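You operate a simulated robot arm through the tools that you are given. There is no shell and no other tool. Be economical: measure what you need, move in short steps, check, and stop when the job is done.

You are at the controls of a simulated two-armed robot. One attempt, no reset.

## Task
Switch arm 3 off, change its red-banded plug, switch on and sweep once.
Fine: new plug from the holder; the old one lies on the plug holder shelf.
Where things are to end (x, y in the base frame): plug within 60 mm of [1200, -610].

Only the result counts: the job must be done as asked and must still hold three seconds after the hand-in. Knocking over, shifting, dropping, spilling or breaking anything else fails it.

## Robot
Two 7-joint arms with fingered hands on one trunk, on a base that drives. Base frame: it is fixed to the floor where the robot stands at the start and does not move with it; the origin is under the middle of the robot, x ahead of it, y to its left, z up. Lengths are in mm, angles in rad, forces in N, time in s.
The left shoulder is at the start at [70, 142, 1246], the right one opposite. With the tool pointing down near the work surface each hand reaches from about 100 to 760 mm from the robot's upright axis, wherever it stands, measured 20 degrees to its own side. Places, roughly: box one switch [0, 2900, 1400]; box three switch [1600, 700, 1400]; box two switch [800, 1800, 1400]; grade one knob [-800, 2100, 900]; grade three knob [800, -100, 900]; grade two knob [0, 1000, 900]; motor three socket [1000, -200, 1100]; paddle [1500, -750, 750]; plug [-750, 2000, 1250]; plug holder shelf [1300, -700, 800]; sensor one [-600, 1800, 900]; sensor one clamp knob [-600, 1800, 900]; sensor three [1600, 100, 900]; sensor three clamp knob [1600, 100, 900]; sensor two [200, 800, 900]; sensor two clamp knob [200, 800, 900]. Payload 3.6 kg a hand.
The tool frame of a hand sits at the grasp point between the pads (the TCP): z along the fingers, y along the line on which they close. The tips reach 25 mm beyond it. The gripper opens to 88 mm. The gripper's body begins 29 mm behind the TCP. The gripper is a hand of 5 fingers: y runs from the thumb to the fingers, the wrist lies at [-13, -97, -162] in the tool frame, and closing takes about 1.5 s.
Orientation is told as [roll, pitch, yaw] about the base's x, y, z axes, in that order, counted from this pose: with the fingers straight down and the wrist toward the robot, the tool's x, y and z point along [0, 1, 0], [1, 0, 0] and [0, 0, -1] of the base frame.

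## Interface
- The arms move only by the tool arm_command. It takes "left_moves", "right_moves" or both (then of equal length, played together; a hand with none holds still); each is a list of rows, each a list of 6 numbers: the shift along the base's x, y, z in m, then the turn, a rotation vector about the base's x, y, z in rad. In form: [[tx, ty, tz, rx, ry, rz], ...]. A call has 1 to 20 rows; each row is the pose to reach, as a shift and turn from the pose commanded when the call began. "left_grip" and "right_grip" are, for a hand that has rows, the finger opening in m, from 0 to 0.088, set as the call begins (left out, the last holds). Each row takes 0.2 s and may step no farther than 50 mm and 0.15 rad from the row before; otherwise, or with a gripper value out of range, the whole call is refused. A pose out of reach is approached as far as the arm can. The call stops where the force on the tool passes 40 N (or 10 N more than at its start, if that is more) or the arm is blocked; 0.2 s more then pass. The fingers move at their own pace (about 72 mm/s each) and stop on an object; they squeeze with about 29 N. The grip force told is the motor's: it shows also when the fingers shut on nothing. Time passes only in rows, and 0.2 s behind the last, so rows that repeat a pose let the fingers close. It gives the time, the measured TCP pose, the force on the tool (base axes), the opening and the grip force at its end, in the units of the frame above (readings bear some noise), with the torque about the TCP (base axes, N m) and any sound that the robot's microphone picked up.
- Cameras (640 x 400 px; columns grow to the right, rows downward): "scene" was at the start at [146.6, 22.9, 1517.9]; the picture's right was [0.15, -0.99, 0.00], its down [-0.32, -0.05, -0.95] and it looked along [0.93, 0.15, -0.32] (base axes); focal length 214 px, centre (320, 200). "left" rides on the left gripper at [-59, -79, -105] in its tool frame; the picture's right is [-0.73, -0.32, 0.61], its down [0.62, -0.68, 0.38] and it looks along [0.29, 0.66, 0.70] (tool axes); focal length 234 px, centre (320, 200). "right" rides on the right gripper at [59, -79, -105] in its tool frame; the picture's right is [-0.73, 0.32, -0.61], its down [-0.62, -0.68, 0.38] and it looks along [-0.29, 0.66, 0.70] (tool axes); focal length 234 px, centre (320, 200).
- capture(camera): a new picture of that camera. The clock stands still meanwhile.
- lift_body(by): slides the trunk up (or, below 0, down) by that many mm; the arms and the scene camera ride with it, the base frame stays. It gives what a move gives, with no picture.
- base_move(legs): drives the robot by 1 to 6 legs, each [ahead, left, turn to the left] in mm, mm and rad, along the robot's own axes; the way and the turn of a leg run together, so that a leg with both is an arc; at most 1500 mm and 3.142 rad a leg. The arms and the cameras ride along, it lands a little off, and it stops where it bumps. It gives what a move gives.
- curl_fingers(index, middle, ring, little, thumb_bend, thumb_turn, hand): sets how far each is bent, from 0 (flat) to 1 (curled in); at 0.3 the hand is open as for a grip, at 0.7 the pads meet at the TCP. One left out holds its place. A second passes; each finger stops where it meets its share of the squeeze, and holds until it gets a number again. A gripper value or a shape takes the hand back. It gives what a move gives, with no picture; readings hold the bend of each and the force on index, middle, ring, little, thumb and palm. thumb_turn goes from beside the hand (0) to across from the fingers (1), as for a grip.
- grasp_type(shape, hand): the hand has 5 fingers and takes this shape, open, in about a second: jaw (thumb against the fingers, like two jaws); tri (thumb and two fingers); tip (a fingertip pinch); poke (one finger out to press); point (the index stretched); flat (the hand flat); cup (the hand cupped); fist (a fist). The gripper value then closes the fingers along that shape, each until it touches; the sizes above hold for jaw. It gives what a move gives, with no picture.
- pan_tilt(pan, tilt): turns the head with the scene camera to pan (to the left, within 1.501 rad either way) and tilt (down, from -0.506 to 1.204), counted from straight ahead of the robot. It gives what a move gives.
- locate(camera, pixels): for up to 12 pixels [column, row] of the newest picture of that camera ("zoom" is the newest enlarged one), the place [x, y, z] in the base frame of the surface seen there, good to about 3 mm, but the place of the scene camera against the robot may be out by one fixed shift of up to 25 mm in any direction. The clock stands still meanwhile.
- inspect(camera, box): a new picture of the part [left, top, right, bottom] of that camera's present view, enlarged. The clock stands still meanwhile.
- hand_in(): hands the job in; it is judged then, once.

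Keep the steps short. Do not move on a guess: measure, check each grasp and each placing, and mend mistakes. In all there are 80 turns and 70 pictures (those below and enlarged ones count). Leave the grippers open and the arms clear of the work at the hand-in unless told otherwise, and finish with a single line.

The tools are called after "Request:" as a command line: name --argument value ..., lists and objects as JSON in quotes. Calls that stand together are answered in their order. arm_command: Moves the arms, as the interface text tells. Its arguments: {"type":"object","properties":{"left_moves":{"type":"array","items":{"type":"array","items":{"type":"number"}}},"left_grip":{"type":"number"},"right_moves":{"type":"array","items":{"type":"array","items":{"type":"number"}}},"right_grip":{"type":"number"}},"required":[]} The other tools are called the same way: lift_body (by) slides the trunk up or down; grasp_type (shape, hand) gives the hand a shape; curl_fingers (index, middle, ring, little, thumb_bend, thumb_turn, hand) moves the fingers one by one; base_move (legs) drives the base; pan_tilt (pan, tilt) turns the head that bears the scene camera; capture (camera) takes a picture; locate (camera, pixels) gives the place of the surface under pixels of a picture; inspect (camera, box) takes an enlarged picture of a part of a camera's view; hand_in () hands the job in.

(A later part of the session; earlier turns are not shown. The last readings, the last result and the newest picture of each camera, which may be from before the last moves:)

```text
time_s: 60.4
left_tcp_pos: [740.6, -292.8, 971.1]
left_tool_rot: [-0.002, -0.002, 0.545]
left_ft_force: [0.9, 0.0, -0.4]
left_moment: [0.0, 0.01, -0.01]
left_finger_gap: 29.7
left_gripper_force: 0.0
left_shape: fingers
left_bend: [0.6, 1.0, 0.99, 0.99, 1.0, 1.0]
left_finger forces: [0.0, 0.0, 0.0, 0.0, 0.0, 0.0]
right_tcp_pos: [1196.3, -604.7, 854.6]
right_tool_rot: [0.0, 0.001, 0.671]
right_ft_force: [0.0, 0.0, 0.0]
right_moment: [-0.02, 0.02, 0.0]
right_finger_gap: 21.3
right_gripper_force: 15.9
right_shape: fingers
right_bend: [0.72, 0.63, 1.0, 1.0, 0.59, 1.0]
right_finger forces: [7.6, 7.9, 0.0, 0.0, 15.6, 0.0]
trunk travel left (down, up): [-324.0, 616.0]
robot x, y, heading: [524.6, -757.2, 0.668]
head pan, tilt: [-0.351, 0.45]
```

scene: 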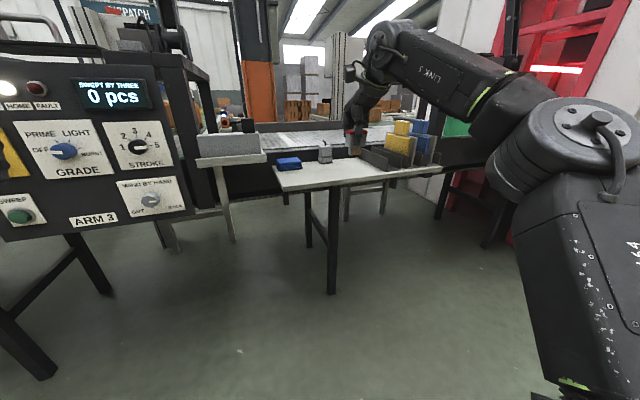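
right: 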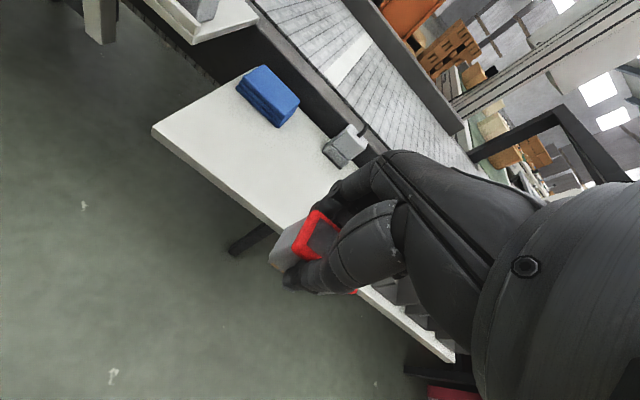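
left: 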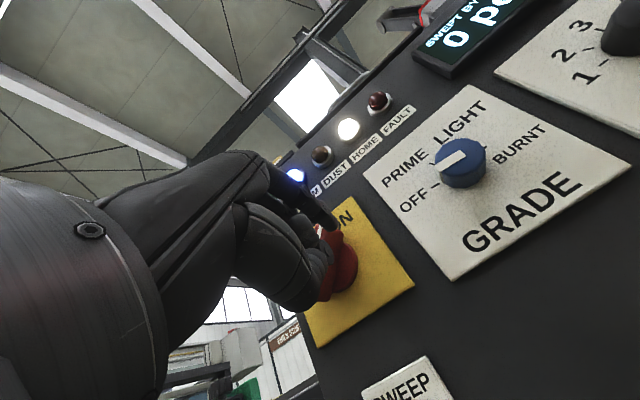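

Request:
arm_command --right_moves '[[0, 0, -0.002, 0, 0, 0], [0, 0, -0.004, 0, 0, 0], [0, 0, -0.006, 0, 0, 0]]'

```text
time_s: 61.2
left_tcp_pos: [739.3, -293.6, 973.4]
left_tool_rot: [-0.002, -0.002, 0.546]
left_ft_force: [-0.7, -0.1, -0.1]
left_moment: [-0.03, -0.01, -0.01]
left_finger_gap: 29.7
left_gripper_force: 0.1
left_shape: fingers
left_bend: [0.6, 1.0, 0.99, 0.99, 1.0, 1.0]
left_finger forces: [0.1, 0.1, 0.0, 0.0, 0.0, 0.1]
right_tcp_pos: [1194.6, -604.0, 850.1]
right_tool_rot: [0.0, -0.008, 0.671]
right_ft_force: [1.7, 1.3, 15.3]
right_moment: [-0.06, 0.07, -0.04]
right_finger_gap: 20.7
right_gripper_force: 17.1
right_shape: fingers
right_bend: [0.72, 0.63, 1.0, 1.0, 0.59, 1.0]
right_finger forces: [8.8, 9.0, 0.0, 0.1, 15.8, 0.1]
trunk travel left (down, up): [-324.0, 616.0]
robot x, y, heading: [527.9, -761.0, 0.667]
head pan, tilt: [-0.351, 0.45]
```

Contact at 15 N, so it's on the shelf. I'll ease up 1.5 mm, open the fingers and rise.

Request:
arm_command --right_moves '[[0, 0, 0.002, 0, 0, 0]]'

Request:
curl_fingers --hand "right" --index 0.42 --middle 0.42 --thumb_bend 0.4

Request:
arm_command --right_moves '[[0, 0, 0.02, 0, 0, 0], [0, 0, 0.04, 0, 0, 0], [0, 0, 0.07, 0, 0, 0], [0, 0, 0.11, 0, 0, 0]]'

Request:
inspect --camera "right" --box '[180, 100, 420, 330]'

```text
time_s: 61.6
left_tcp_pos: [738.4, -294.6, 972.4]
left_tool_rot: [-0.001, 0.0, 0.546]
left_ft_force: [0.6, 0.1, 0.1]
left_moment: [0.04, -0.02, 0.0]
left_finger_gap: 29.8
left_gripper_force: 0.0
left_shape: fingers
left_bend: [0.6, 1.0, 0.99, 0.99, 1.0, 1.0]
left_finger forces: [0.2, 0.0, 0.1, 0.1, 0.0, 0.0]
right_tcp_pos: [1196.1, -604.8, 851.1]
right_tool_rot: [0.0, -0.005, 0.669]
right_ft_force: [-0.3, 1.0, 10.1]
right_moment: [-0.03, 0.07, 0.04]
right_finger_gap: 20.6
right_gripper_force: 16.5
right_shape: fingers
right_bend: [0.72, 0.63, 1.0, 1.0, 0.59, 1.0]
right_finger forces: [8.5, 8.7, 0.1, 0.0, 15.9, 0.0]
trunk travel left (down, up): [-324.0, 616.0]
robot x, y, heading: [528.1, -761.0, 0.665]
head pan, tilt: [-0.351, 0.45]
```

```text
time_s: 62.6
left_tcp_pos: [739.2, -294.2, 971.9]
left_tool_rot: [-0.002, -0.001, 0.547]
left_ft_force: [0.3, 0.6, 0.6]
left_moment: [0.04, 0.0, 0.01]
left_finger_gap: 29.7
left_gripper_force: 0.1
left_shape: fingers
left_bend: [0.6, 1.0, 0.99, 0.99, 1.0, 1.0]
left_finger forces: [0.1, 0.1, 0.0, 0.1, 0.0, 0.0]
right_tcp_pos: [1195.8, -605.2, 851.1]
right_tool_rot: [0.0, -0.002, 0.668]
right_ft_force: [-0.1, 0.0, 0.6]
right_moment: [-0.05, -0.04, 0.03]
right_finger_gap: 60.6
right_gripper_force: 1.1
right_shape: fingers
right_bend: [0.42, 0.42, 1.0, 1.0, 0.4, 0.99]
right_finger forces: [0.0, 0.0, 2.3, 0.0, 0.1, 0.1]
trunk travel left (down, up): [-324.0, 616.0]
robot x, y, heading: [527.8, -758.4, 0.669]
head pan, tilt: [-0.351, 0.45]
```

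```text
time_s: 63.6
left_tcp_pos: [741.2, -293.2, 971.2]
left_tool_rot: [-0.002, -0.001, 0.547]
left_ft_force: [0.6, -0.2, -0.5]
left_moment: [0.02, 0.03, 0.01]
left_finger_gap: 29.7
left_gripper_force: 0.0
left_shape: fingers
left_bend: [0.6, 1.0, 0.99, 0.99, 1.0, 1.0]
left_finger forces: [0.0, 0.0, 0.0, 0.0, 0.0, 0.0]
right_tcp_pos: [1193.6, -607.7, 957.7]
right_tool_rot: [0.002, -0.006, 0.671]
right_ft_force: [0.3, -1.6, 0.8]
right_moment: [-0.01, 0.02, 0.01]
right_finger_gap: 60.8
right_gripper_force: 0.1
right_shape: fingers
right_bend: [0.42, 0.42, 1.0, 1.0, 0.4, 0.99]
right_finger forces: [0.0, 0.1, 0.0, 0.1, 0.0, 0.0]
right hand out of reach, approached as far as the arm can: row 4
trunk travel left (down, up): [-324.0, 616.0]
robot x, y, heading: [529.5, -755.6, 0.667]
head pan, tilt: [-0.351, 0.45]
```

```text
1.74 times, centred on (300, 215) of right
```

zoom: 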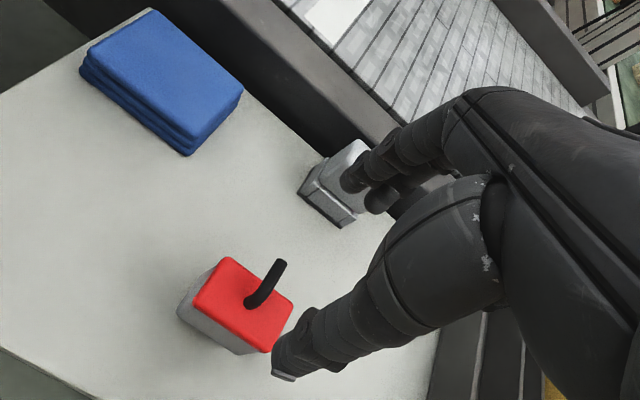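

The old plug stands on the shelf, upright. Now I'll measure the new plug in its holder from this view.

Request:
locate --camera "zoom" --pixels '[[298, 192], [343, 226], [325, 160], [322, 178], [355, 200], [352, 145], [335, 160], [350, 175], [195, 297], [232, 260], [290, 300], [268, 348]]'

```text
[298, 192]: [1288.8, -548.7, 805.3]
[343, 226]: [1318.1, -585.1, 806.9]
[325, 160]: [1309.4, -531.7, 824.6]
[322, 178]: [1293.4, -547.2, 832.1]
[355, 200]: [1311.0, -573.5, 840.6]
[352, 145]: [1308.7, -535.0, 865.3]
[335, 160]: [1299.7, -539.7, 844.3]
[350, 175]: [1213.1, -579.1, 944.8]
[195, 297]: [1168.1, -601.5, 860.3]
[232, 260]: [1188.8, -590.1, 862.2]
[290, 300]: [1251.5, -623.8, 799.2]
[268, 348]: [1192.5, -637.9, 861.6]
```

Request:
locate --camera "zoom" --pixels '[[250, 40], [262, 55], [300, 95], [330, 85], [290, 20], [340, 70], [385, 125], [275, 105], [300, 140]]'

```text
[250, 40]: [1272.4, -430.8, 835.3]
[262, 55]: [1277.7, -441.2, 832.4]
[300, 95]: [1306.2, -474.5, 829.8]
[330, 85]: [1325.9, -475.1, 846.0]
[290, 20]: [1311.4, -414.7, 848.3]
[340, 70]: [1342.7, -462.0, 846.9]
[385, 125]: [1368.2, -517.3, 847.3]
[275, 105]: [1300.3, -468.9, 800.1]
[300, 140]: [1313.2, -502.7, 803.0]
```

The conveyor frame's top is z 847 at n≈747, just behind the holder, so I'll keep the far fingers narrower. New plug centre is about [1315,-556]. I'll drive 80 ahead and 33 right, then reach the rest by arm.

Request:
base_move --legs '[[0, -33, 0], [80, 0, 0]]'

Request:
curl_fingers --hand "right" --index 0.47 --middle 0.47 --thumb_bend 0.42

```text
time_s: 65.1
left_tcp_pos: [824.1, -270.5, 970.7]
left_tool_rot: [-0.002, -0.001, 0.543]
left_ft_force: [-0.5, 0.3, 0.2]
left_moment: [0.0, 0.02, 0.02]
left_finger_gap: 29.6
left_gripper_force: 0.0
left_shape: fingers
left_bend: [0.6, 1.0, 0.99, 0.99, 1.0, 1.0]
left_finger forces: [0.0, 0.1, 0.0, 0.2, 0.0, 0.1]
right_tcp_pos: [1277.1, -586.4, 956.5]
right_tool_rot: [0.001, -0.005, 0.668]
right_ft_force: [0.6, -0.2, -0.4]
right_moment: [0.0, 0.02, 0.04]
right_finger_gap: 61.2
right_gripper_force: 0.0
right_shape: fingers
right_bend: [0.42, 0.42, 1.0, 1.0, 0.4, 0.99]
right_finger forces: [0.0, 0.0, 0.1, 0.0, 0.1, 0.0]
trunk travel left (down, up): [-324.0, 616.0]
robot x, y, heading: [609.7, -736.6, 0.668]
head pan, tilt: [-0.351, 0.45]
```

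```text
time_s: 66.1
left_tcp_pos: [823.8, -271.1, 971.8]
left_tool_rot: [-0.002, 0.0, 0.545]
left_ft_force: [1.0, 0.8, -0.7]
left_moment: [0.0, -0.02, -0.02]
left_finger_gap: 29.8
left_gripper_force: 0.1
left_shape: fingers
left_bend: [0.6, 1.0, 0.99, 0.99, 1.0, 1.0]
left_finger forces: [0.0, 0.0, 0.0, 0.1, 0.0, 0.0]
right_tcp_pos: [1277.5, -586.6, 956.6]
right_tool_rot: [0.002, -0.005, 0.668]
right_ft_force: [-0.1, -0.5, 0.9]
right_moment: [-0.01, -0.01, -0.02]
right_finger_gap: 53.8
right_gripper_force: 0.0
right_shape: fingers
right_bend: [0.47, 0.47, 1.0, 1.0, 0.42, 0.99]
right_finger forces: [0.0, 0.1, 0.0, 0.0, 0.0, 0.0]
trunk travel left (down, up): [-324.0, 616.0]
robot x, y, heading: [609.0, -735.4, 0.667]
head pan, tilt: [-0.351, 0.45]
```

Request:
arm_command --right_moves '[[0, 0, -0.02, 0, 0, 0], [0.019, 0.015, -0.02, 0, 0, 0], [0.038, 0.029, -0.02, 0, 0, 0]]'

Request:
inspect --camera "right" --box '[220, 140, 420, 340]'

Request:
locate --camera "zoom" --pixels '[[130, 180], [100, 220], [200, 250], [170, 280], [150, 200], [290, 80], [310, 110], [180, 325], [200, 290], [230, 180]]'

```text
time_s: 66.9
left_tcp_pos: [824.1, -271.2, 972.2]
left_tool_rot: [-0.001, -0.001, 0.544]
left_ft_force: [1.1, -1.1, -0.9]
left_moment: [-0.01, -0.02, -0.03]
left_finger_gap: 29.7
left_gripper_force: 0.0
left_shape: fingers
left_bend: [0.6, 1.0, 0.99, 0.99, 1.0, 1.0]
left_finger forces: [0.0, 0.0, 0.0, 0.1, 0.0, 0.0]
right_tcp_pos: [1302.5, -572.2, 923.1]
right_tool_rot: [0.002, -0.009, 0.668]
right_ft_force: [-0.1, 0.3, 0.1]
right_moment: [0.01, -0.01, -0.02]
right_finger_gap: 53.9
right_gripper_force: 0.0
right_shape: fingers
right_bend: [0.47, 0.47, 1.0, 1.0, 0.42, 0.99]
right_finger forces: [0.1, 0.0, 0.0, 0.0, 0.1, 0.0]
right hand out of reach, approached as far as the arm can: row 2, 3
trunk travel left (down, up): [-324.0, 616.0]
robot x, y, heading: [616.4, -734.5, 0.666]
head pan, tilt: [-0.351, 0.45]
```

```text
2.00 times, centred on (320, 240) of right
```

zoom: 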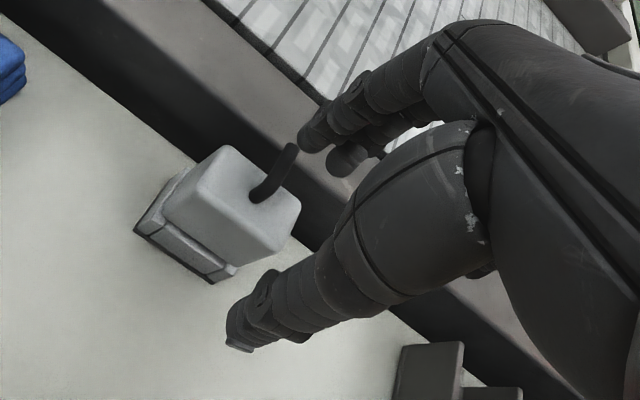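

```text
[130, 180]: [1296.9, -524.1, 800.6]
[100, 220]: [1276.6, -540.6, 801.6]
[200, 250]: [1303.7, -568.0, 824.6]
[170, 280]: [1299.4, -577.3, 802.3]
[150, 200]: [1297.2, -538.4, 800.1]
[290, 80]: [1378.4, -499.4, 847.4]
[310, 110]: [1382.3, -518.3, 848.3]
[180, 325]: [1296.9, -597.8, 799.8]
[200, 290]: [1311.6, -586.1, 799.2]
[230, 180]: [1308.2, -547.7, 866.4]
```

Request:
locate --camera "zoom" --pixels '[[168, 208], [228, 150], [297, 205], [265, 252], [240, 245], [185, 190], [290, 155], [310, 140], [345, 160], [238, 335], [260, 290]]'

Request:
base_move --legs '[[40, 0, 0]]'

```text
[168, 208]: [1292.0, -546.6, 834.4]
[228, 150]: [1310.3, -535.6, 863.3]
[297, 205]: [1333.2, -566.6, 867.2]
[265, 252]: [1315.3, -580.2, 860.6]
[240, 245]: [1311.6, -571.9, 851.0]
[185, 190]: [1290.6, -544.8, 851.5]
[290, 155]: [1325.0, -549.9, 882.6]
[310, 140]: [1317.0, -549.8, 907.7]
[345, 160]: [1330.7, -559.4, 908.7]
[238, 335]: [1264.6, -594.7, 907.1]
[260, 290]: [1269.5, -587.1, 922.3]
```

```text
time_s: 67.8
left_tcp_pos: [857.9, -245.1, 970.0]
left_tool_rot: [-0.001, -0.001, 0.544]
left_ft_force: [1.3, -0.4, -0.2]
left_moment: [0.03, -0.05, 0.0]
left_finger_gap: 29.3
left_gripper_force: 0.1
left_shape: fingers
left_bend: [0.6, 1.0, 0.99, 0.99, 1.0, 1.0]
left_finger forces: [0.1, 0.1, 0.1, 0.0, 0.1, 0.0]
right_tcp_pos: [1333.7, -545.9, 922.7]
right_tool_rot: [0.002, -0.005, 0.668]
right_ft_force: [0.6, -0.9, 0.3]
right_moment: [0.0, 0.0, 0.02]
right_finger_gap: 54.1
right_gripper_force: 0.0
right_shape: fingers
right_bend: [0.47, 0.47, 1.0, 1.0, 0.42, 0.99]
right_finger forces: [0.0, 0.0, 0.0, 0.0, 0.0, 0.0]
trunk travel left (down, up): [-324.0, 616.0]
robot x, y, heading: [642.8, -711.6, 0.669]
head pan, tilt: [-0.351, 0.45]
```

The new plug's corners give its centre at n≈705, u≈1240. I'll shift back 21 mm and left 5 mm, then descend to z≈862 with fingers open.

Request:
arm_command --right_moves '[[-0.0201, -0.0091, 0, 0, 0, 0], [-0.0201, -0.0091, -0.015, 0, 0, 0], [-0.0201, -0.0091, -0.03, 0, 0, 0], [-0.0201, -0.0091, -0.045, 0, 0, 0], [-0.0201, -0.0091, -0.061, 0, 0, 0]]'

Request:
inspect --camera "right" --box '[220, 180, 420, 360]'

```text
time_s: 69.0
left_tcp_pos: [855.4, -246.1, 972.7]
left_tool_rot: [-0.002, 0.0, 0.546]
left_ft_force: [-0.4, -0.4, 0.3]
left_moment: [0.03, 0.03, -0.01]
left_finger_gap: 29.6
left_gripper_force: 0.0
left_shape: fingers
left_bend: [0.6, 1.0, 0.99, 0.99, 1.0, 1.0]
left_finger forces: [0.1, 0.1, 0.1, 0.1, 0.0, 0.0]
right_tcp_pos: [1312.3, -556.5, 862.6]
right_tool_rot: [0.001, -0.007, 0.669]
right_ft_force: [-0.4, 0.1, -0.1]
right_moment: [0.03, -0.01, -0.02]
right_finger_gap: 54.2
right_gripper_force: 0.1
right_shape: fingers
right_bend: [0.47, 0.47, 1.0, 1.0, 0.42, 0.99]
right_finger forces: [0.0, 0.1, 0.0, 0.0, 0.0, 0.0]
trunk travel left (down, up): [-324.0, 616.0]
robot x, y, heading: [641.1, -709.4, 0.668]
head pan, tilt: [-0.351, 0.45]
```

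```text
2.22 times, centred on (320, 270) of right
```

zoom: 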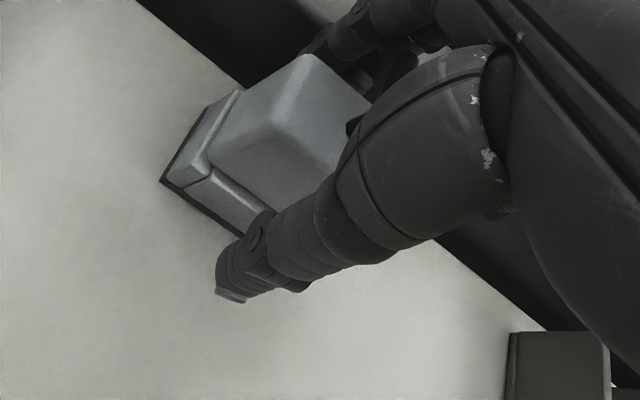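

Fingers straddle the new plug with no contact. Close, check the forces, then pull up gently.

Request:
curl_fingers --hand "right" --index 0.8 --middle 0.8 --thumb_bend 0.8

Request:
arm_command --right_moves '[[0, 0, 0.005, 0, 0, 0], [0, 0, 0.01, 0, 0, 0], [0, 0, 0.015, 0, 0, 0], [0, 0, 0.025, 0, 0, 0], [0, 0, 0.045, 0, 0, 0]]'

Request:
inspect --camera "right" --box '[220, 160, 420, 360]'

```text
time_s: 70.0
left_tcp_pos: [855.0, -245.4, 972.1]
left_tool_rot: [-0.002, 0.0, 0.545]
left_ft_force: [0.6, 0.4, -0.1]
left_moment: [0.02, -0.01, -0.01]
left_finger_gap: 29.3
left_gripper_force: 0.1
left_shape: fingers
left_bend: [0.6, 1.0, 0.99, 0.99, 1.0, 1.0]
left_finger forces: [0.0, 0.0, 0.1, 0.0, 0.1, 0.0]
right_tcp_pos: [1314.3, -554.9, 861.2]
right_tool_rot: [0.002, -0.007, 0.667]
right_ft_force: [5.0, 4.3, 0.1]
right_moment: [0.16, -0.15, -0.02]
right_finger_gap: 21.1
right_gripper_force: 16.9
right_shape: fingers
right_bend: [0.71, 0.63, 1.0, 1.0, 0.59, 1.0]
right_finger forces: [9.6, 10.5, 0.0, 0.1, 13.6, 0.0]
trunk travel left (down, up): [-324.0, 616.0]
robot x, y, heading: [644.5, -710.8, 0.666]
head pan, tilt: [-0.351, 0.45]
```

```text
time_s: 71.2
left_tcp_pos: [855.4, -246.2, 970.9]
left_tool_rot: [-0.003, -0.001, 0.544]
left_ft_force: [0.0, 0.1, 0.1]
left_moment: [0.03, -0.01, 0.01]
left_finger_gap: 29.5
left_gripper_force: 0.0
left_shape: fingers
left_bend: [0.6, 1.0, 0.99, 0.99, 1.0, 1.0]
left_finger forces: [0.0, 0.0, 0.0, 0.0, 0.0, 0.0]
right_tcp_pos: [1314.6, -555.7, 907.8]
right_tool_rot: [0.003, -0.006, 0.668]
right_ft_force: [0.5, 1.0, -1.3]
right_moment: [0.01, 0.01, 0.02]
right_finger_gap: 21.1
right_gripper_force: 15.1
right_shape: fingers
right_bend: [0.71, 0.63, 1.0, 1.0, 0.59, 1.0]
right_finger forces: [7.2, 7.7, 0.1, 0.0, 14.9, 0.0]
trunk travel left (down, up): [-324.0, 616.0]
robot x, y, heading: [643.3, -712.5, 0.668]
head pan, tilt: [-0.351, 0.45]
```

```text
2.00 times, centred on (320, 260) of right
```

zoom: 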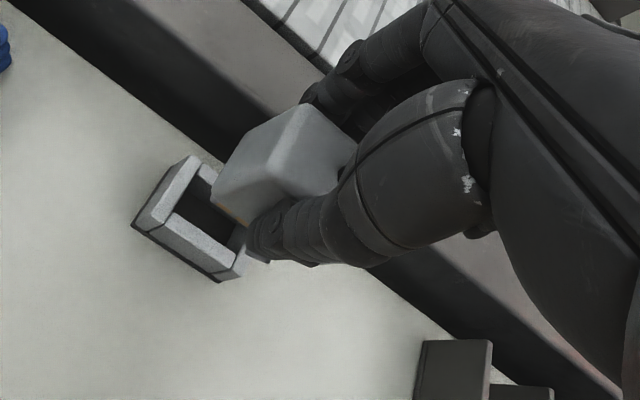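

The new plug is out of the holder with the same grip as the old one. I'll raise the trunk 370 mm, clear of the old plug, then drive back, left and forward to just short of the socket.

Request:
lift_body --by 370

Request:
base_move --legs '[[-250, 0, 0], [0, 508, 0], [200, 0, 0]]'

```text
time_s: 74.8
left_tcp_pos: [855.2, -246.3, 1341.0]
left_tool_rot: [-0.001, -0.001, 0.545]
left_ft_force: [0.6, 0.0, -0.3]
left_moment: [0.0, 0.0, 0.0]
left_finger_gap: 29.5
left_gripper_force: 0.0
left_shape: fingers
left_bend: [0.6, 1.0, 0.99, 0.99, 1.0, 1.0]
left_finger forces: [0.0, 0.0, 0.0, 0.0, 0.1, 0.0]
right_tcp_pos: [1314.8, -557.2, 1277.4]
right_tool_rot: [0.0, -0.007, 0.669]
right_ft_force: [0.0, -0.3, -0.5]
right_moment: [0.0, 0.0, 0.01]
right_finger_gap: 21.5
right_gripper_force: 15.2
right_shape: fingers
right_bend: [0.71, 0.63, 1.0, 1.0, 0.59, 1.0]
right_finger forces: [7.2, 7.8, 0.0, 0.0, 15.0, 0.0]
trunk travel left (down, up): [-694.0, 246.0]
robot x, y, heading: [642.1, -705.5, 0.668]
head pan, tilt: [-0.351, 0.45]
```

```text
time_s: 80.4
left_tcp_pos: [504.3, 126.3, 1342.7]
left_tool_rot: [-0.003, -0.001, 0.539]
left_ft_force: [0.0, -0.2, 0.2]
left_moment: [0.02, 0.01, 0.04]
left_finger_gap: 29.6
left_gripper_force: 0.1
left_shape: fingers
left_bend: [0.6, 1.0, 0.99, 0.99, 1.0, 1.0]
left_finger forces: [0.0, 0.1, 0.1, 0.0, 0.0, 0.0]
right_tcp_pos: [962.4, -185.5, 1278.4]
right_tool_rot: [0.003, -0.008, 0.663]
right_ft_force: [0.0, -0.6, -0.5]
right_moment: [0.0, 0.05, 0.05]
right_finger_gap: 21.0
right_gripper_force: 15.1
right_shape: fingers
right_bend: [0.71, 0.63, 1.0, 1.0, 0.59, 1.0]
right_finger forces: [7.3, 7.7, 0.0, 0.1, 15.0, 0.1]
trunk travel left (down, up): [-694.0, 246.0]
robot x, y, heading: [284.7, -335.7, 0.659]
head pan, tilt: [-0.351, 0.45]
```

The hand is 42 mm short of the socket, with the plug bottom at about z 1227. I'll drive 42 mm ahead, then look from above to align.

Request:
base_move --legs '[[42, 0, 0]]'

Request:
arm_command --right_moves '[[0, 0, -0.02, 0, 0, 0], [0, 0, -0.035, 0, 0, 0]]'

Request:
inspect --camera "right" --box '[200, 160, 400, 360]'

```text
time_s: 81.3
left_tcp_pos: [534.2, 148.8, 1343.5]
left_tool_rot: [0.0, -0.007, 0.54]
left_ft_force: [-1.0, -0.2, -0.4]
left_moment: [0.05, -0.02, 0.0]
left_finger_gap: 29.5
left_gripper_force: 0.0
left_shape: fingers
left_bend: [0.6, 1.0, 0.99, 0.99, 1.0, 1.0]
left_finger forces: [0.0, 0.0, 0.1, 0.0, 0.1, 0.0]
right_tcp_pos: [991.0, -163.1, 1280.7]
right_tool_rot: [0.002, -0.013, 0.664]
right_ft_force: [0.0, -0.3, -0.4]
right_moment: [0.0, -0.05, 0.02]
right_finger_gap: 21.5
right_gripper_force: 15.2
right_shape: fingers
right_bend: [0.71, 0.63, 1.0, 1.0, 0.59, 1.0]
right_finger forces: [7.2, 7.6, 0.0, 0.0, 14.9, 0.1]
trunk travel left (down, up): [-694.0, 246.0]
robot x, y, heading: [323.9, -312.3, 0.663]
head pan, tilt: [-0.351, 0.45]
```

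```text
time_s: 81.9
left_tcp_pos: [538.4, 152.3, 1343.3]
left_tool_rot: [0.0, -0.004, 0.54]
left_ft_force: [-0.4, -0.4, -0.1]
left_moment: [0.0, 0.02, -0.02]
left_finger_gap: 29.5
left_gripper_force: 0.0
left_shape: fingers
left_bend: [0.6, 1.0, 0.99, 0.99, 1.0, 1.0]
left_finger forces: [0.0, 0.0, 0.0, 0.0, 0.0, 0.1]
right_tcp_pos: [994.9, -160.7, 1243.8]
right_tool_rot: [0.002, -0.009, 0.664]
right_ft_force: [0.1, -0.3, -0.9]
right_moment: [-0.03, 0.01, -0.05]
right_finger_gap: 21.0
right_gripper_force: 15.0
right_shape: fingers
right_bend: [0.71, 0.63, 1.0, 1.0, 0.59, 1.0]
right_finger forces: [7.3, 7.6, 0.0, 0.0, 15.0, 0.1]
trunk travel left (down, up): [-694.0, 246.0]
robot x, y, heading: [324.2, -308.3, 0.66]
head pan, tilt: [-0.351, 0.45]
```

```text
2.00 times, centred on (300, 260) of right
```

zoom: 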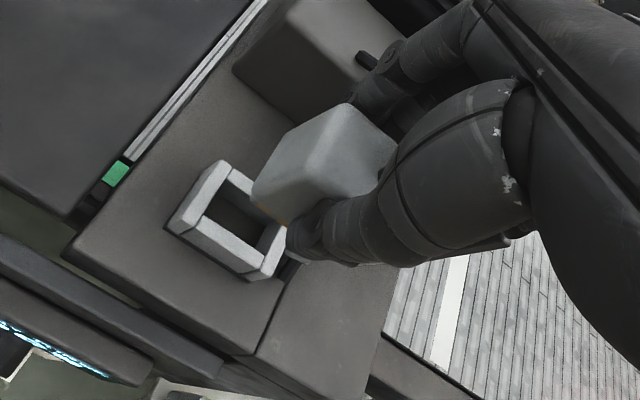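

I can align by comparison: lower to exactly 46 mm above seated (z 1231) and take the same view as at the holder. The socket should then appear at the same pixels as the holder did.

Request:
arm_command --right_moves '[[0, 0, -0.013, 0, 0, 0]]'

Request:
inspect --camera "right" --box '[220, 160, 420, 360]'

Request:
locate --camera "zoom" --pixels '[[188, 170], [140, 220], [220, 275], [150, 215], [215, 265], [250, 260], [215, 190], [270, 150], [305, 110]]'

```text
time_s: 82.3
left_tcp_pos: [538.2, 150.9, 1342.2]
left_tool_rot: [-0.001, -0.003, 0.54]
left_ft_force: [0.0, -0.4, -1.0]
left_moment: [-0.02, -0.01, 0.03]
left_finger_gap: 29.9
left_gripper_force: 0.0
left_shape: fingers
left_bend: [0.6, 1.0, 0.99, 0.99, 1.0, 1.0]
left_finger forces: [0.0, 0.1, 0.1, 0.0, 0.0, 0.0]
right_tcp_pos: [997.4, -159.6, 1230.6]
right_tool_rot: [0.004, -0.008, 0.663]
right_ft_force: [-0.3, 0.2, -0.4]
right_moment: [0.01, -0.01, 0.0]
right_finger_gap: 21.1
right_gripper_force: 15.3
right_shape: fingers
right_bend: [0.71, 0.63, 1.0, 1.0, 0.59, 1.0]
right_finger forces: [7.2, 7.7, 0.0, 0.0, 15.0, 0.1]
trunk travel left (down, up): [-694.0, 246.0]
robot x, y, heading: [322.2, -309.1, 0.665]
head pan, tilt: [-0.351, 0.45]
```

```text
2.00 times, centred on (320, 260) of right
```

zoom: 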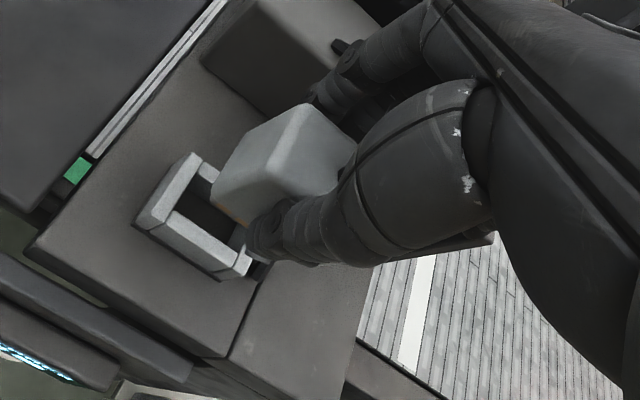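

```text
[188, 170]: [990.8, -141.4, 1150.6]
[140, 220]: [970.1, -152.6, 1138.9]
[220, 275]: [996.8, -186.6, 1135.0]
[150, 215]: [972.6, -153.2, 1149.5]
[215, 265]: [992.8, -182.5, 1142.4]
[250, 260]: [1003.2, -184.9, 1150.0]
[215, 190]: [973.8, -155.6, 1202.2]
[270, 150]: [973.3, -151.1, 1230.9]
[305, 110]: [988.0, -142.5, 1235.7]
```

The socket now appears within a few pixels of where the holder did, and the corner offsets agree within 1–2 mm. I'll descend slowly toward entry.

Request:
arm_command --right_moves '[[0, 0, -0.012, 0, 0, 0], [0, 0, -0.024, 0, 0, 0], [0, 0, -0.029, 0, 0, 0], [0, 0, -0.032, 0, 0, 0], [0, 0, -0.035, 0, 0, 0]]'

```text
time_s: 83.5
left_tcp_pos: [534.5, 151.0, 1344.0]
left_tool_rot: [-0.002, -0.005, 0.541]
left_ft_force: [0.2, -0.7, -0.2]
left_moment: [-0.01, 0.0, -0.01]
left_finger_gap: 29.7
left_gripper_force: 0.0
left_shape: fingers
left_bend: [0.6, 1.0, 0.99, 0.99, 1.0, 1.0]
left_finger forces: [0.0, 0.0, 0.0, 0.1, 0.0, 0.0]
right_tcp_pos: [993.2, -160.3, 1198.6]
right_tool_rot: [0.002, -0.016, 0.663]
right_ft_force: [6.1, 1.6, 27.2]
right_moment: [-0.11, -0.16, 0.04]
right_finger_gap: 19.3
right_gripper_force: 21.5
right_shape: fingers
right_bend: [0.72, 0.73, 1.0, 1.0, 0.59, 1.0]
right_finger forces: [9.3, 10.3, 8.2, 0.0, 14.8, 0.0]
trunk travel left (down, up): [-694.0, 246.0]
robot x, y, heading: [324.1, -307.8, 0.671]
head pan, tilt: [-0.351, 0.45]
```

It met resistance (27 N) at z 1199 and the middle finger shifted. I'll back up 8 mm and look.

Request:
arm_command --right_moves '[[0, 0, 0.008, 0, 0, 0]]'

Request:
inspect --camera "right" --box '[220, 160, 400, 340]'

Request:
locate --camera "zoom" --pixels '[[205, 175], [150, 250], [240, 310], [180, 240], [225, 205], [305, 120], [255, 190], [295, 90], [260, 255]]'

```text
time_s: 83.9
left_tcp_pos: [538.5, 153.9, 1340.9]
left_tool_rot: [-0.002, -0.002, 0.538]
left_ft_force: [0.3, -0.8, 1.2]
left_moment: [0.0, 0.01, 0.02]
left_finger_gap: 29.9
left_gripper_force: 0.1
left_shape: fingers
left_bend: [0.6, 1.0, 0.99, 0.99, 1.0, 1.0]
left_finger forces: [0.1, 0.0, 0.0, 0.1, 0.0, 0.0]
right_tcp_pos: [995.2, -159.8, 1199.9]
right_tool_rot: [0.0, -0.003, 0.664]
right_ft_force: [-1.2, 1.5, 2.2]
right_moment: [-0.01, 0.05, 0.01]
right_finger_gap: 19.5
right_gripper_force: 14.8
right_shape: fingers
right_bend: [0.72, 0.72, 1.0, 1.0, 0.58, 1.0]
right_finger forces: [6.8, 7.4, 0.0, 0.1, 14.5, 0.1]
trunk travel left (down, up): [-694.0, 246.0]
robot x, y, heading: [323.0, -312.0, 0.657]
head pan, tilt: [-0.351, 0.45]
```

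```text
2.22 times, centred on (310, 250) of right
```

zoom: 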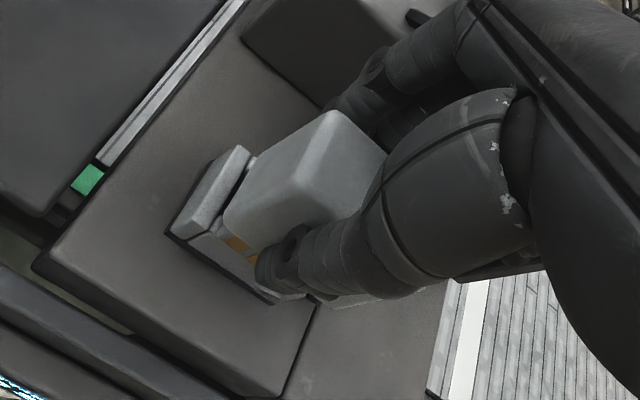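

```text
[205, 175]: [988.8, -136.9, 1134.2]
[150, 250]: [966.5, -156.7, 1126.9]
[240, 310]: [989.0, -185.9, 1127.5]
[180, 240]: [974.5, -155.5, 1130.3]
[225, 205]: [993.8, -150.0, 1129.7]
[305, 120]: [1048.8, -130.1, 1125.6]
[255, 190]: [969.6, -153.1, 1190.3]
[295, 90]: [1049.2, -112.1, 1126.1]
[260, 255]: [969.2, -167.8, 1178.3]
```

Request:
locate --camera "zoom" --pixels '[[235, 215], [260, 175], [300, 130], [330, 115], [280, 210], [310, 190], [350, 165], [300, 160], [240, 160], [200, 215], [215, 250], [235, 245]]'

Request:
locate --camera "zoom" --pixels '[[190, 245], [250, 165], [180, 215], [215, 170], [230, 265], [255, 285], [270, 230], [250, 230], [320, 150], [370, 150], [225, 240], [248, 250]]'

```text
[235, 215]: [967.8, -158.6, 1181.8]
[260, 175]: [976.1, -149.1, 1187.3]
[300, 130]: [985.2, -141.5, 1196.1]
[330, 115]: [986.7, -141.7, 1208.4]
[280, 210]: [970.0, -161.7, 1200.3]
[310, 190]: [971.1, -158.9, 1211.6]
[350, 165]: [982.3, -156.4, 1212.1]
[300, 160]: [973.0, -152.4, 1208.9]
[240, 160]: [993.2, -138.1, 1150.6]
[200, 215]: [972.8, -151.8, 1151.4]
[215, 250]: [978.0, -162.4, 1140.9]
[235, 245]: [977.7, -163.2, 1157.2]
```

```text
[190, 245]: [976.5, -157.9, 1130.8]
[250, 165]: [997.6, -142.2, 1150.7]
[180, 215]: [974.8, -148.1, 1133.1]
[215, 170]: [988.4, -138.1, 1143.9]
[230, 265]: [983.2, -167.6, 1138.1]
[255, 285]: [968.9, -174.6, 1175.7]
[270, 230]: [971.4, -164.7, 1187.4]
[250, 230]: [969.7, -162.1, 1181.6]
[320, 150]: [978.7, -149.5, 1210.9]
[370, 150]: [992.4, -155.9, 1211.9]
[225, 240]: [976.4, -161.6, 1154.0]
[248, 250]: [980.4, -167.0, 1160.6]
```

The plug slid in the grip: its front face is now at n≈671.5, and it should be at about 681, with the prongs resting on the socket's front wall. Sideways it's right. I'll raise 4 mm, shift 9 mm inward along the normal and lower again gently.

Request:
arm_command --right_moves '[[0, 0, 0.006, 0, 0, 0], [0.0071, 0.0055, 0.006, 0, 0, 0], [0.0071, 0.0055, 0.002, 0, 0, 0], [0.0071, 0.0055, -0.001, 0, 0, 0], [0.0071, 0.0055, -0.004, 0, 0, 0]]'

```text
time_s: 85.1
left_tcp_pos: [535.9, 152.7, 1342.3]
left_tool_rot: [-0.001, -0.001, 0.54]
left_ft_force: [-0.1, 0.2, 0.1]
left_moment: [0.0, -0.02, -0.01]
left_finger_gap: 29.6
left_gripper_force: 0.0
left_shape: fingers
left_bend: [0.6, 1.0, 0.99, 0.99, 1.0, 1.0]
left_finger forces: [0.0, 0.0, 0.0, 0.0, 0.1, 0.1]
right_tcp_pos: [1002.3, -154.6, 1198.3]
right_tool_rot: [-0.001, -0.009, 0.663]
right_ft_force: [0.1, 0.3, 0.0]
right_moment: [0.04, -0.05, 0.01]
right_finger_gap: 19.6
right_gripper_force: 14.6
right_shape: fingers
right_bend: [0.72, 0.72, 1.0, 1.0, 0.58, 1.0]
right_finger forces: [7.0, 8.2, 0.1, 0.1, 13.8, 0.0]
trunk travel left (down, up): [-694.0, 246.0]
robot x, y, heading: [324.0, -312.9, 0.666]
head pan, tilt: [-0.351, 0.45]
```

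Request:
arm_command --right_moves '[[0, 0, -0.002, 0, 0, 0], [0, 0, -0.004, 0, 0, 0], [0, 0, -0.006, 0, 0, 0]]'

Request:
inspect --camera "right" --box '[220, 180, 400, 340]'

Request:
locate --camera "zoom" --pixels '[[245, 185], [270, 150], [300, 110], [330, 95], [280, 185], [310, 165], [350, 140], [250, 205], [260, 220], [200, 190], [240, 130], [235, 225]]'

```text
time_s: 85.9
left_tcp_pos: [538.5, 151.6, 1343.0]
left_tool_rot: [0.001, -0.003, 0.54]
left_ft_force: [0.3, 0.2, -0.3]
left_moment: [0.0, -0.03, 0.03]
left_finger_gap: 29.5
left_gripper_force: 0.0
left_shape: fingers
left_bend: [0.6, 1.0, 0.99, 0.99, 1.0, 1.0]
left_finger forces: [0.1, 0.0, 0.1, 0.1, 0.0, 0.0]
right_tcp_pos: [1003.3, -154.6, 1193.2]
right_tool_rot: [0.003, -0.007, 0.664]
right_ft_force: [-0.1, 0.5, -0.3]
right_moment: [0.03, 0.02, 0.01]
right_finger_gap: 19.6
right_gripper_force: 14.2
right_shape: fingers
right_bend: [0.72, 0.72, 1.0, 1.0, 0.58, 1.0]
right_finger forces: [6.6, 7.4, 0.0, 0.0, 14.0, 0.0]
trunk travel left (down, up): [-694.0, 246.0]
robot x, y, heading: [322.0, -313.4, 0.665]
head pan, tilt: [-0.351, 0.45]
```

```text
2.50 times, centred on (310, 260) of right
```

zoom: 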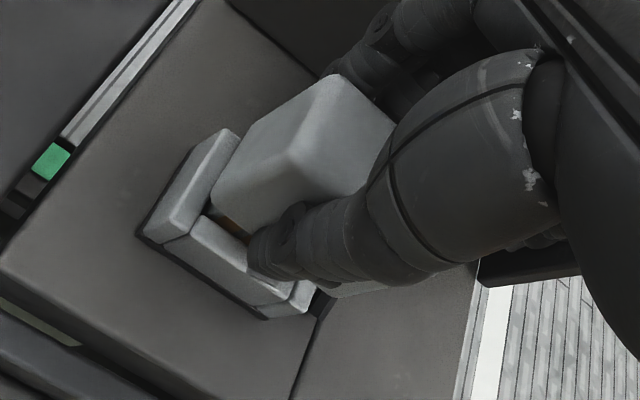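

```text
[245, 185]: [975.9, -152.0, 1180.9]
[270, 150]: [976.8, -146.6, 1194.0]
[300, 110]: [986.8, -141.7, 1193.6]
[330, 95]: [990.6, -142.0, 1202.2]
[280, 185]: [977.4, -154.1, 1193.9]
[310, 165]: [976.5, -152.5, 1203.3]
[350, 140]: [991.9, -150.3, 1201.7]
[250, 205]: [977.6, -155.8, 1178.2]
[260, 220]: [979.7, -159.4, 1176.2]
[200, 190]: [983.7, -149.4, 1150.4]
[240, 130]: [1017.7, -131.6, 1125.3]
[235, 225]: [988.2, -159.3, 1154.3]
```

The prongs are inside now (plug top 1203, no force) and the front face is at n≈681 as wanted. I'll push on down the remaining 14 mm.

Request:
arm_command --right_moves '[[0, 0, -0.003, 0, 0, 0], [0, 0, -0.006, 0, 0, 0], [0, 0, -0.009, 0, 0, 0], [0, 0, -0.012, 0, 0, 0], [0, 0, -0.0145, 0, 0, 0]]'

```text
time_s: 87.1
left_tcp_pos: [537.3, 152.8, 1341.5]
left_tool_rot: [-0.002, -0.001, 0.539]
left_ft_force: [-0.5, -1.1, 1.0]
left_moment: [0.02, 0.0, 0.0]
left_finger_gap: 29.5
left_gripper_force: 0.1
left_shape: fingers
left_bend: [0.6, 1.0, 0.99, 0.99, 1.0, 1.0]
left_finger forces: [0.0, 0.0, 0.1, 0.0, 0.0, 0.0]
right_tcp_pos: [1002.5, -154.8, 1179.7]
right_tool_rot: [0.001, -0.012, 0.664]
right_ft_force: [2.1, 0.3, 6.1]
right_moment: [0.02, -0.06, 0.01]
right_finger_gap: 19.7
right_gripper_force: 15.2
right_shape: fingers
right_bend: [0.72, 0.72, 1.0, 1.0, 0.58, 1.0]
right_finger forces: [7.4, 8.4, 0.0, 0.0, 14.7, 0.0]
trunk travel left (down, up): [-694.0, 246.0]
robot x, y, heading: [319.1, -311.7, 0.665]
head pan, tilt: [-0.351, 0.45]
```

Now at z 1180 with 6 N, nearly seated. I'll press 3 mm more to make sure.

Request:
arm_command --right_moves '[[0, 0, -0.002, 0, 0, 0], [0, 0, -0.004, 0, 0, 0]]'

```text
time_s: 87.7
left_tcp_pos: [534.8, 152.4, 1343.3]
left_tool_rot: [-0.002, -0.003, 0.538]
left_ft_force: [0.6, -0.6, -0.5]
left_moment: [0.0, 0.0, -0.01]
left_finger_gap: 29.5
left_gripper_force: 0.1
left_shape: fingers
left_bend: [0.6, 1.0, 0.99, 0.99, 1.0, 1.0]
left_finger forces: [0.0, 0.1, 0.0, 0.0, 0.1, 0.0]
right_tcp_pos: [1001.1, -154.1, 1178.3]
right_tool_rot: [0.002, -0.018, 0.663]
right_ft_force: [10.4, 0.4, 32.0]
right_moment: [-0.21, -0.14, 0.12]
right_finger_gap: 19.4
right_gripper_force: 24.2
right_shape: fingers
right_bend: [0.72, 0.73, 1.0, 1.0, 0.58, 1.0]
right_finger forces: [9.4, 10.8, 13.1, 0.0, 15.5, 0.0]
trunk travel left (down, up): [-694.0, 246.0]
robot x, y, heading: [323.3, -312.1, 0.666]
head pan, tilt: [-0.351, 0.45]
```

It's firmly seated at 32 N. I'll ease off, open and rise straight up.

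Request:
arm_command --right_moves '[[0, 0, 0.003, 0, 0, 0]]'

Request:
curl_fingers --hand "right" --index 0.44 --middle 0.44 --thumb_bend 0.38

Request:
arm_command --right_moves '[[0, 0, 0.015, 0, 0, 0], [0, 0, 0.03, 0, 0, 0], [0, 0, 0.05, 0, 0, 0], [0, 0, 0.08, 0, 0, 0]]'

Request:
inspect --camera "right" --box '[200, 160, 400, 340]'

Request:
locate --camera "zoom" --pixels '[[200, 190], [180, 200], [160, 220], [210, 170], [220, 220], [240, 200]]'

```text
time_s: 88.1
left_tcp_pos: [536.3, 150.8, 1342.7]
left_tool_rot: [-0.003, -0.004, 0.538]
left_ft_force: [0.1, 0.3, -0.9]
left_moment: [0.02, 0.02, 0.02]
left_finger_gap: 29.7
left_gripper_force: 0.1
left_shape: fingers
left_bend: [0.6, 1.0, 0.99, 0.99, 1.0, 1.0]
left_finger forces: [0.1, 0.1, 0.0, 0.0, 0.1, 0.0]
right_tcp_pos: [999.5, -154.0, 1178.7]
right_tool_rot: [0.002, -0.011, 0.662]
right_ft_force: [11.5, 2.3, 29.0]
right_moment: [-0.15, -0.23, 0.1]
right_finger_gap: 19.2
right_gripper_force: 24.2
right_shape: fingers
right_bend: [0.72, 0.73, 1.0, 1.0, 0.58, 1.0]
right_finger forces: [9.7, 10.8, 12.0, 0.1, 15.1, 0.1]
trunk travel left (down, up): [-694.0, 246.0]
robot x, y, heading: [321.4, -312.6, 0.664]
head pan, tilt: [-0.351, 0.45]
```

```text
time_s: 89.1
left_tcp_pos: [536.7, 152.4, 1342.5]
left_tool_rot: [-0.001, -0.003, 0.54]
left_ft_force: [0.5, 0.4, -0.7]
left_moment: [0.04, -0.01, -0.01]
left_finger_gap: 29.6
left_gripper_force: 0.0
left_shape: fingers
left_bend: [0.6, 1.0, 0.99, 0.99, 1.0, 1.0]
left_finger forces: [0.1, 0.1, 0.0, 0.1, 0.0, 0.1]
right_tcp_pos: [1001.4, -154.3, 1178.2]
right_tool_rot: [0.002, -0.012, 0.664]
right_ft_force: [13.1, 1.3, 26.9]
right_moment: [-0.41, -0.3, 0.23]
right_finger_gap: 60.4
right_gripper_force: 15.4
right_shape: fingers
right_bend: [0.44, 0.44, 1.0, 1.0, 0.38, 0.99]
right_finger forces: [0.1, 0.0, 30.8, 0.0, 0.0, 0.0]
trunk travel left (down, up): [-694.0, 246.0]
robot x, y, heading: [322.9, -311.7, 0.665]
head pan, tilt: [-0.351, 0.45]
```

```text
time_s: 90.1
left_tcp_pos: [537.8, 152.7, 1342.0]
left_tool_rot: [-0.003, -0.001, 0.537]
left_ft_force: [0.4, -0.2, 0.2]
left_moment: [-0.03, 0.05, -0.03]
left_finger_gap: 29.7
left_gripper_force: 0.1
left_shape: fingers
left_bend: [0.6, 1.0, 0.99, 0.99, 1.0, 1.0]
left_finger forces: [0.1, 0.0, 0.1, 0.1, 0.0, 0.0]
right_tcp_pos: [1001.7, -153.3, 1257.2]
right_tool_rot: [0.001, -0.007, 0.662]
right_ft_force: [1.1, 0.1, 0.1]
right_moment: [0.01, -0.02, 0.02]
right_finger_gap: 61.1
right_gripper_force: 0.0
right_shape: fingers
right_bend: [0.44, 0.44, 1.0, 1.0, 0.38, 0.99]
right_finger forces: [0.0, 0.0, 0.0, 0.0, 0.1, 0.0]
trunk travel left (down, up): [-694.0, 246.0]
robot x, y, heading: [317.7, -309.9, 0.659]
head pan, tilt: [-0.351, 0.45]
```

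```text
2.22 times, centred on (300, 250) of right
```

zoom: 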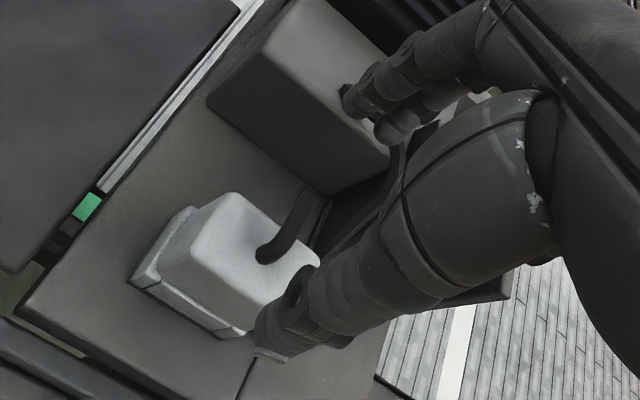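

```text
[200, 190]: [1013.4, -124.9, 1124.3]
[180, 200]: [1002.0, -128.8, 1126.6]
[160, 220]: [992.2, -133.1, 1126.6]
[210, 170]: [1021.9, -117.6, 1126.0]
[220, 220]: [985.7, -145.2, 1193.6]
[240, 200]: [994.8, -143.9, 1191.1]
```

The new plug is seated (top z≈1192, as in the holder) and upright. I'll back away and right, swing the left hand back to its poking pose and lower the trunk for the switch.

Request:
base_move --legs '[[-260, 0, 0], [0, -155, 0]]'

Request:
arm_command --left_moves '[[0.033, 0.0255, -0.01, 0.075, -0.126, 0], [0.066, 0.051, -0.02, 0.15, -0.252, 0], [0.099, 0.0765, -0.03, 0.225, -0.378, 0], [0.132, 0.102, -0.04, 0.3, -0.505, 0], [0.165, 0.1275, -0.05, 0.375, -0.631, 0], [0.198, 0.153, -0.06, 0.45, -0.757, 0]]'

Request:
lift_body --by -340

```text
time_s: 93.0
left_tcp_pos: [429.6, -127.9, 1342.0]
left_tool_rot: [-0.005, -0.003, 0.544]
left_ft_force: [-0.9, -0.2, 0.8]
left_moment: [0.03, 0.01, -0.03]
left_finger_gap: 29.6
left_gripper_force: 0.0
left_shape: fingers
left_bend: [0.6, 1.0, 0.99, 0.99, 1.0, 1.0]
left_finger forces: [0.0, 0.0, 0.0, 0.1, 0.0, 0.1]
right_tcp_pos: [892.9, -433.2, 1256.4]
right_tool_rot: [0.0, -0.008, 0.667]
right_ft_force: [-0.1, -0.8, 0.0]
right_moment: [0.01, -0.02, -0.03]
right_finger_gap: 61.0
right_gripper_force: 0.1
right_shape: fingers
right_bend: [0.44, 0.44, 1.0, 1.0, 0.38, 0.99]
right_finger forces: [0.0, 0.0, 0.0, 0.0, 0.1, 0.0]
trunk travel left (down, up): [-694.0, 246.0]
robot x, y, heading: [216.8, -593.9, 0.666]
head pan, tilt: [-0.351, 0.45]
```

```text
time_s: 94.4
left_tcp_pos: [629.6, 27.2, 1280.7]
left_tool_rot: [-0.016, -0.877, 0.549]
left_ft_force: [0.4, 0.4, -1.0]
left_moment: [-0.04, -0.02, -0.04]
left_finger_gap: 29.7
left_gripper_force: 0.0
left_shape: fingers
left_bend: [0.6, 1.0, 0.99, 0.99, 1.0, 1.0]
left_finger forces: [0.0, 0.1, 0.0, 0.1, 0.0, 0.0]
right_tcp_pos: [896.7, -431.9, 1255.3]
right_tool_rot: [0.0, -0.004, 0.668]
right_ft_force: [-0.1, 1.0, 0.4]
right_moment: [-0.01, 0.01, -0.02]
right_finger_gap: 61.2
right_gripper_force: 0.0
right_shape: fingers
right_bend: [0.44, 0.44, 1.0, 1.0, 0.38, 0.99]
right_finger forces: [0.0, 0.0, 0.0, 0.1, 0.0, 0.0]
trunk travel left (down, up): [-694.0, 246.0]
robot x, y, heading: [214.3, -592.7, 0.668]
head pan, tilt: [-0.351, 0.45]
```

```text
time_s: 97.7
left_tcp_pos: [627.4, 25.4, 943.2]
left_tool_rot: [-0.009, -0.883, 0.546]
left_ft_force: [-0.2, 1.0, 0.2]
left_moment: [0.01, -0.02, 0.0]
left_finger_gap: 29.5
left_gripper_force: 0.1
left_shape: fingers
left_bend: [0.6, 1.0, 0.99, 0.99, 1.0, 1.0]
left_finger forces: [0.0, 0.0, 0.0, 0.0, 0.0, 0.0]
right_tcp_pos: [893.5, -434.4, 916.3]
right_tool_rot: [0.002, -0.009, 0.665]
right_ft_force: [0.8, -0.4, -0.1]
right_moment: [0.01, 0.0, 0.03]
right_finger_gap: 60.9
right_gripper_force: 0.2
right_shape: fingers
right_bend: [0.44, 0.44, 1.0, 1.0, 0.38, 0.99]
right_finger forces: [0.0, 0.0, 0.0, 0.0, 0.0, 0.1]
trunk travel left (down, up): [-354.0, 586.0]
robot x, y, heading: [217.7, -590.8, 0.668]
head pan, tilt: [-0.351, 0.45]
```

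The left finger is in front of the knob's left side. I'll pull the right hand back 150 mm so it can't touch the tray, lower the left by 38 mm, then drive ahead 70 mm.

Request:
arm_command --left_moves '[[0.0015, -0.002, -0.01, 0, 0, 0], [0.0015, -0.002, -0.02, 0, 0, 0], [0.0015, -0.002, -0.03, 0, 0, 0], [0.0015, -0.002, -0.038, 0, 0, 0]]' --right_moves '[[-0.03, -0.023, 0.015, 0, 0, 0], [-0.06, -0.046, 0.03, 0, 0, 0], [-0.09, -0.069, 0.045, 0, 0, 0], [-0.119, -0.091, 0.06, 0, 0, 0]]'

Request:
base_move --legs '[[45, 0, 0]]'

Request:
inspect --camera "left" --box '[220, 100, 460, 300]'

Request:
locate --camera "zoom" --pixels '[[290, 250], [300, 230], [280, 220], [340, 250], [400, 230], [380, 280], [430, 250], [360, 220], [320, 200]]'

```text
time_s: 98.7
left_tcp_pos: [630.4, 23.0, 905.6]
left_tool_rot: [-0.009, -0.883, 0.544]
left_ft_force: [0.5, 0.5, -0.3]
left_moment: [-0.03, 0.0, 0.03]
left_finger_gap: 29.7
left_gripper_force: 0.2
left_shape: fingers
left_bend: [0.6, 1.0, 0.99, 0.99, 1.0, 1.0]
left_finger forces: [0.2, 0.0, 0.0, 0.0, 0.1, 0.1]
right_tcp_pos: [772.7, -528.9, 977.0]
right_tool_rot: [0.002, -0.008, 0.666]
right_ft_force: [-0.6, -0.6, 0.1]
right_moment: [0.0, 0.01, 0.0]
right_finger_gap: 60.8
right_gripper_force: 0.0
right_shape: fingers
right_bend: [0.44, 0.44, 1.0, 1.0, 0.38, 0.99]
right_finger forces: [0.1, 0.1, 0.1, 0.0, 0.0, 0.0]
trunk travel left (down, up): [-354.0, 586.0]
robot x, y, heading: [217.1, -595.9, 0.663]
head pan, tilt: [-0.351, 0.45]
```

```text
time_s: 99.6
left_tcp_pos: [666.8, 50.5, 903.1]
left_tool_rot: [-0.007, -0.88, 0.546]
left_ft_force: [-0.4, -0.2, -0.6]
left_moment: [0.01, 0.0, 0.0]
left_finger_gap: 29.6
left_gripper_force: 0.1
left_shape: fingers
left_bend: [0.6, 1.0, 0.99, 0.99, 1.0, 1.0]
left_finger forces: [0.0, 0.0, 0.0, 0.0, 0.0, 0.1]
right_tcp_pos: [810.0, -499.9, 975.7]
right_tool_rot: [0.002, -0.008, 0.668]
right_ft_force: [0.7, 1.5, 0.1]
right_moment: [0.01, 0.03, -0.03]
right_finger_gap: 60.7
right_gripper_force: 0.1
right_shape: fingers
right_bend: [0.44, 0.44, 1.0, 1.0, 0.38, 0.99]
right_finger forces: [0.0, 0.0, 0.0, 0.0, 0.0, 0.0]
trunk travel left (down, up): [-354.0, 586.0]
robot x, y, heading: [251.5, -567.5, 0.666]
head pan, tilt: [-0.351, 0.45]
```

```text
2.00 times, centred on (340, 200) of left
```

zoom: 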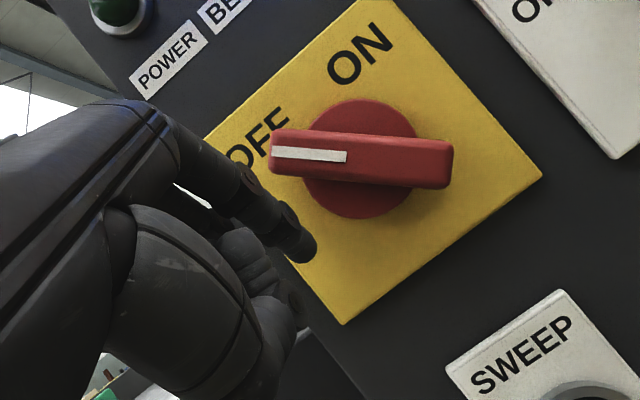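

```text
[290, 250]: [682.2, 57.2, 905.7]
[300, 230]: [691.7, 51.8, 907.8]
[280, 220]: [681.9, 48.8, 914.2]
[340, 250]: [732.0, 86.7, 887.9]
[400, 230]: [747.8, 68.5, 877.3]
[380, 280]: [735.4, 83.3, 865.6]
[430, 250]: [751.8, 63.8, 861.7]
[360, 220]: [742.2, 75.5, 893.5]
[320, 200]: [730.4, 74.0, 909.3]
```

Request:
locate --camera "zoom" --pixels '[[280, 140], [278, 170], [310, 155], [445, 150], [445, 180], [362, 160], [360, 105], [312, 250], [300, 262], [360, 212]]'

```text
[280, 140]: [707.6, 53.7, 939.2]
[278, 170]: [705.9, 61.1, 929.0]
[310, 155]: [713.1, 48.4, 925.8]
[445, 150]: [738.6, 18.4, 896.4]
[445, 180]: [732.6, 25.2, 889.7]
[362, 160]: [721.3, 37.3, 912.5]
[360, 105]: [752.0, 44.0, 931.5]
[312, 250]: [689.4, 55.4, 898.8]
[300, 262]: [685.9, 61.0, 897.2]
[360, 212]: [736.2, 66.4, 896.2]
```

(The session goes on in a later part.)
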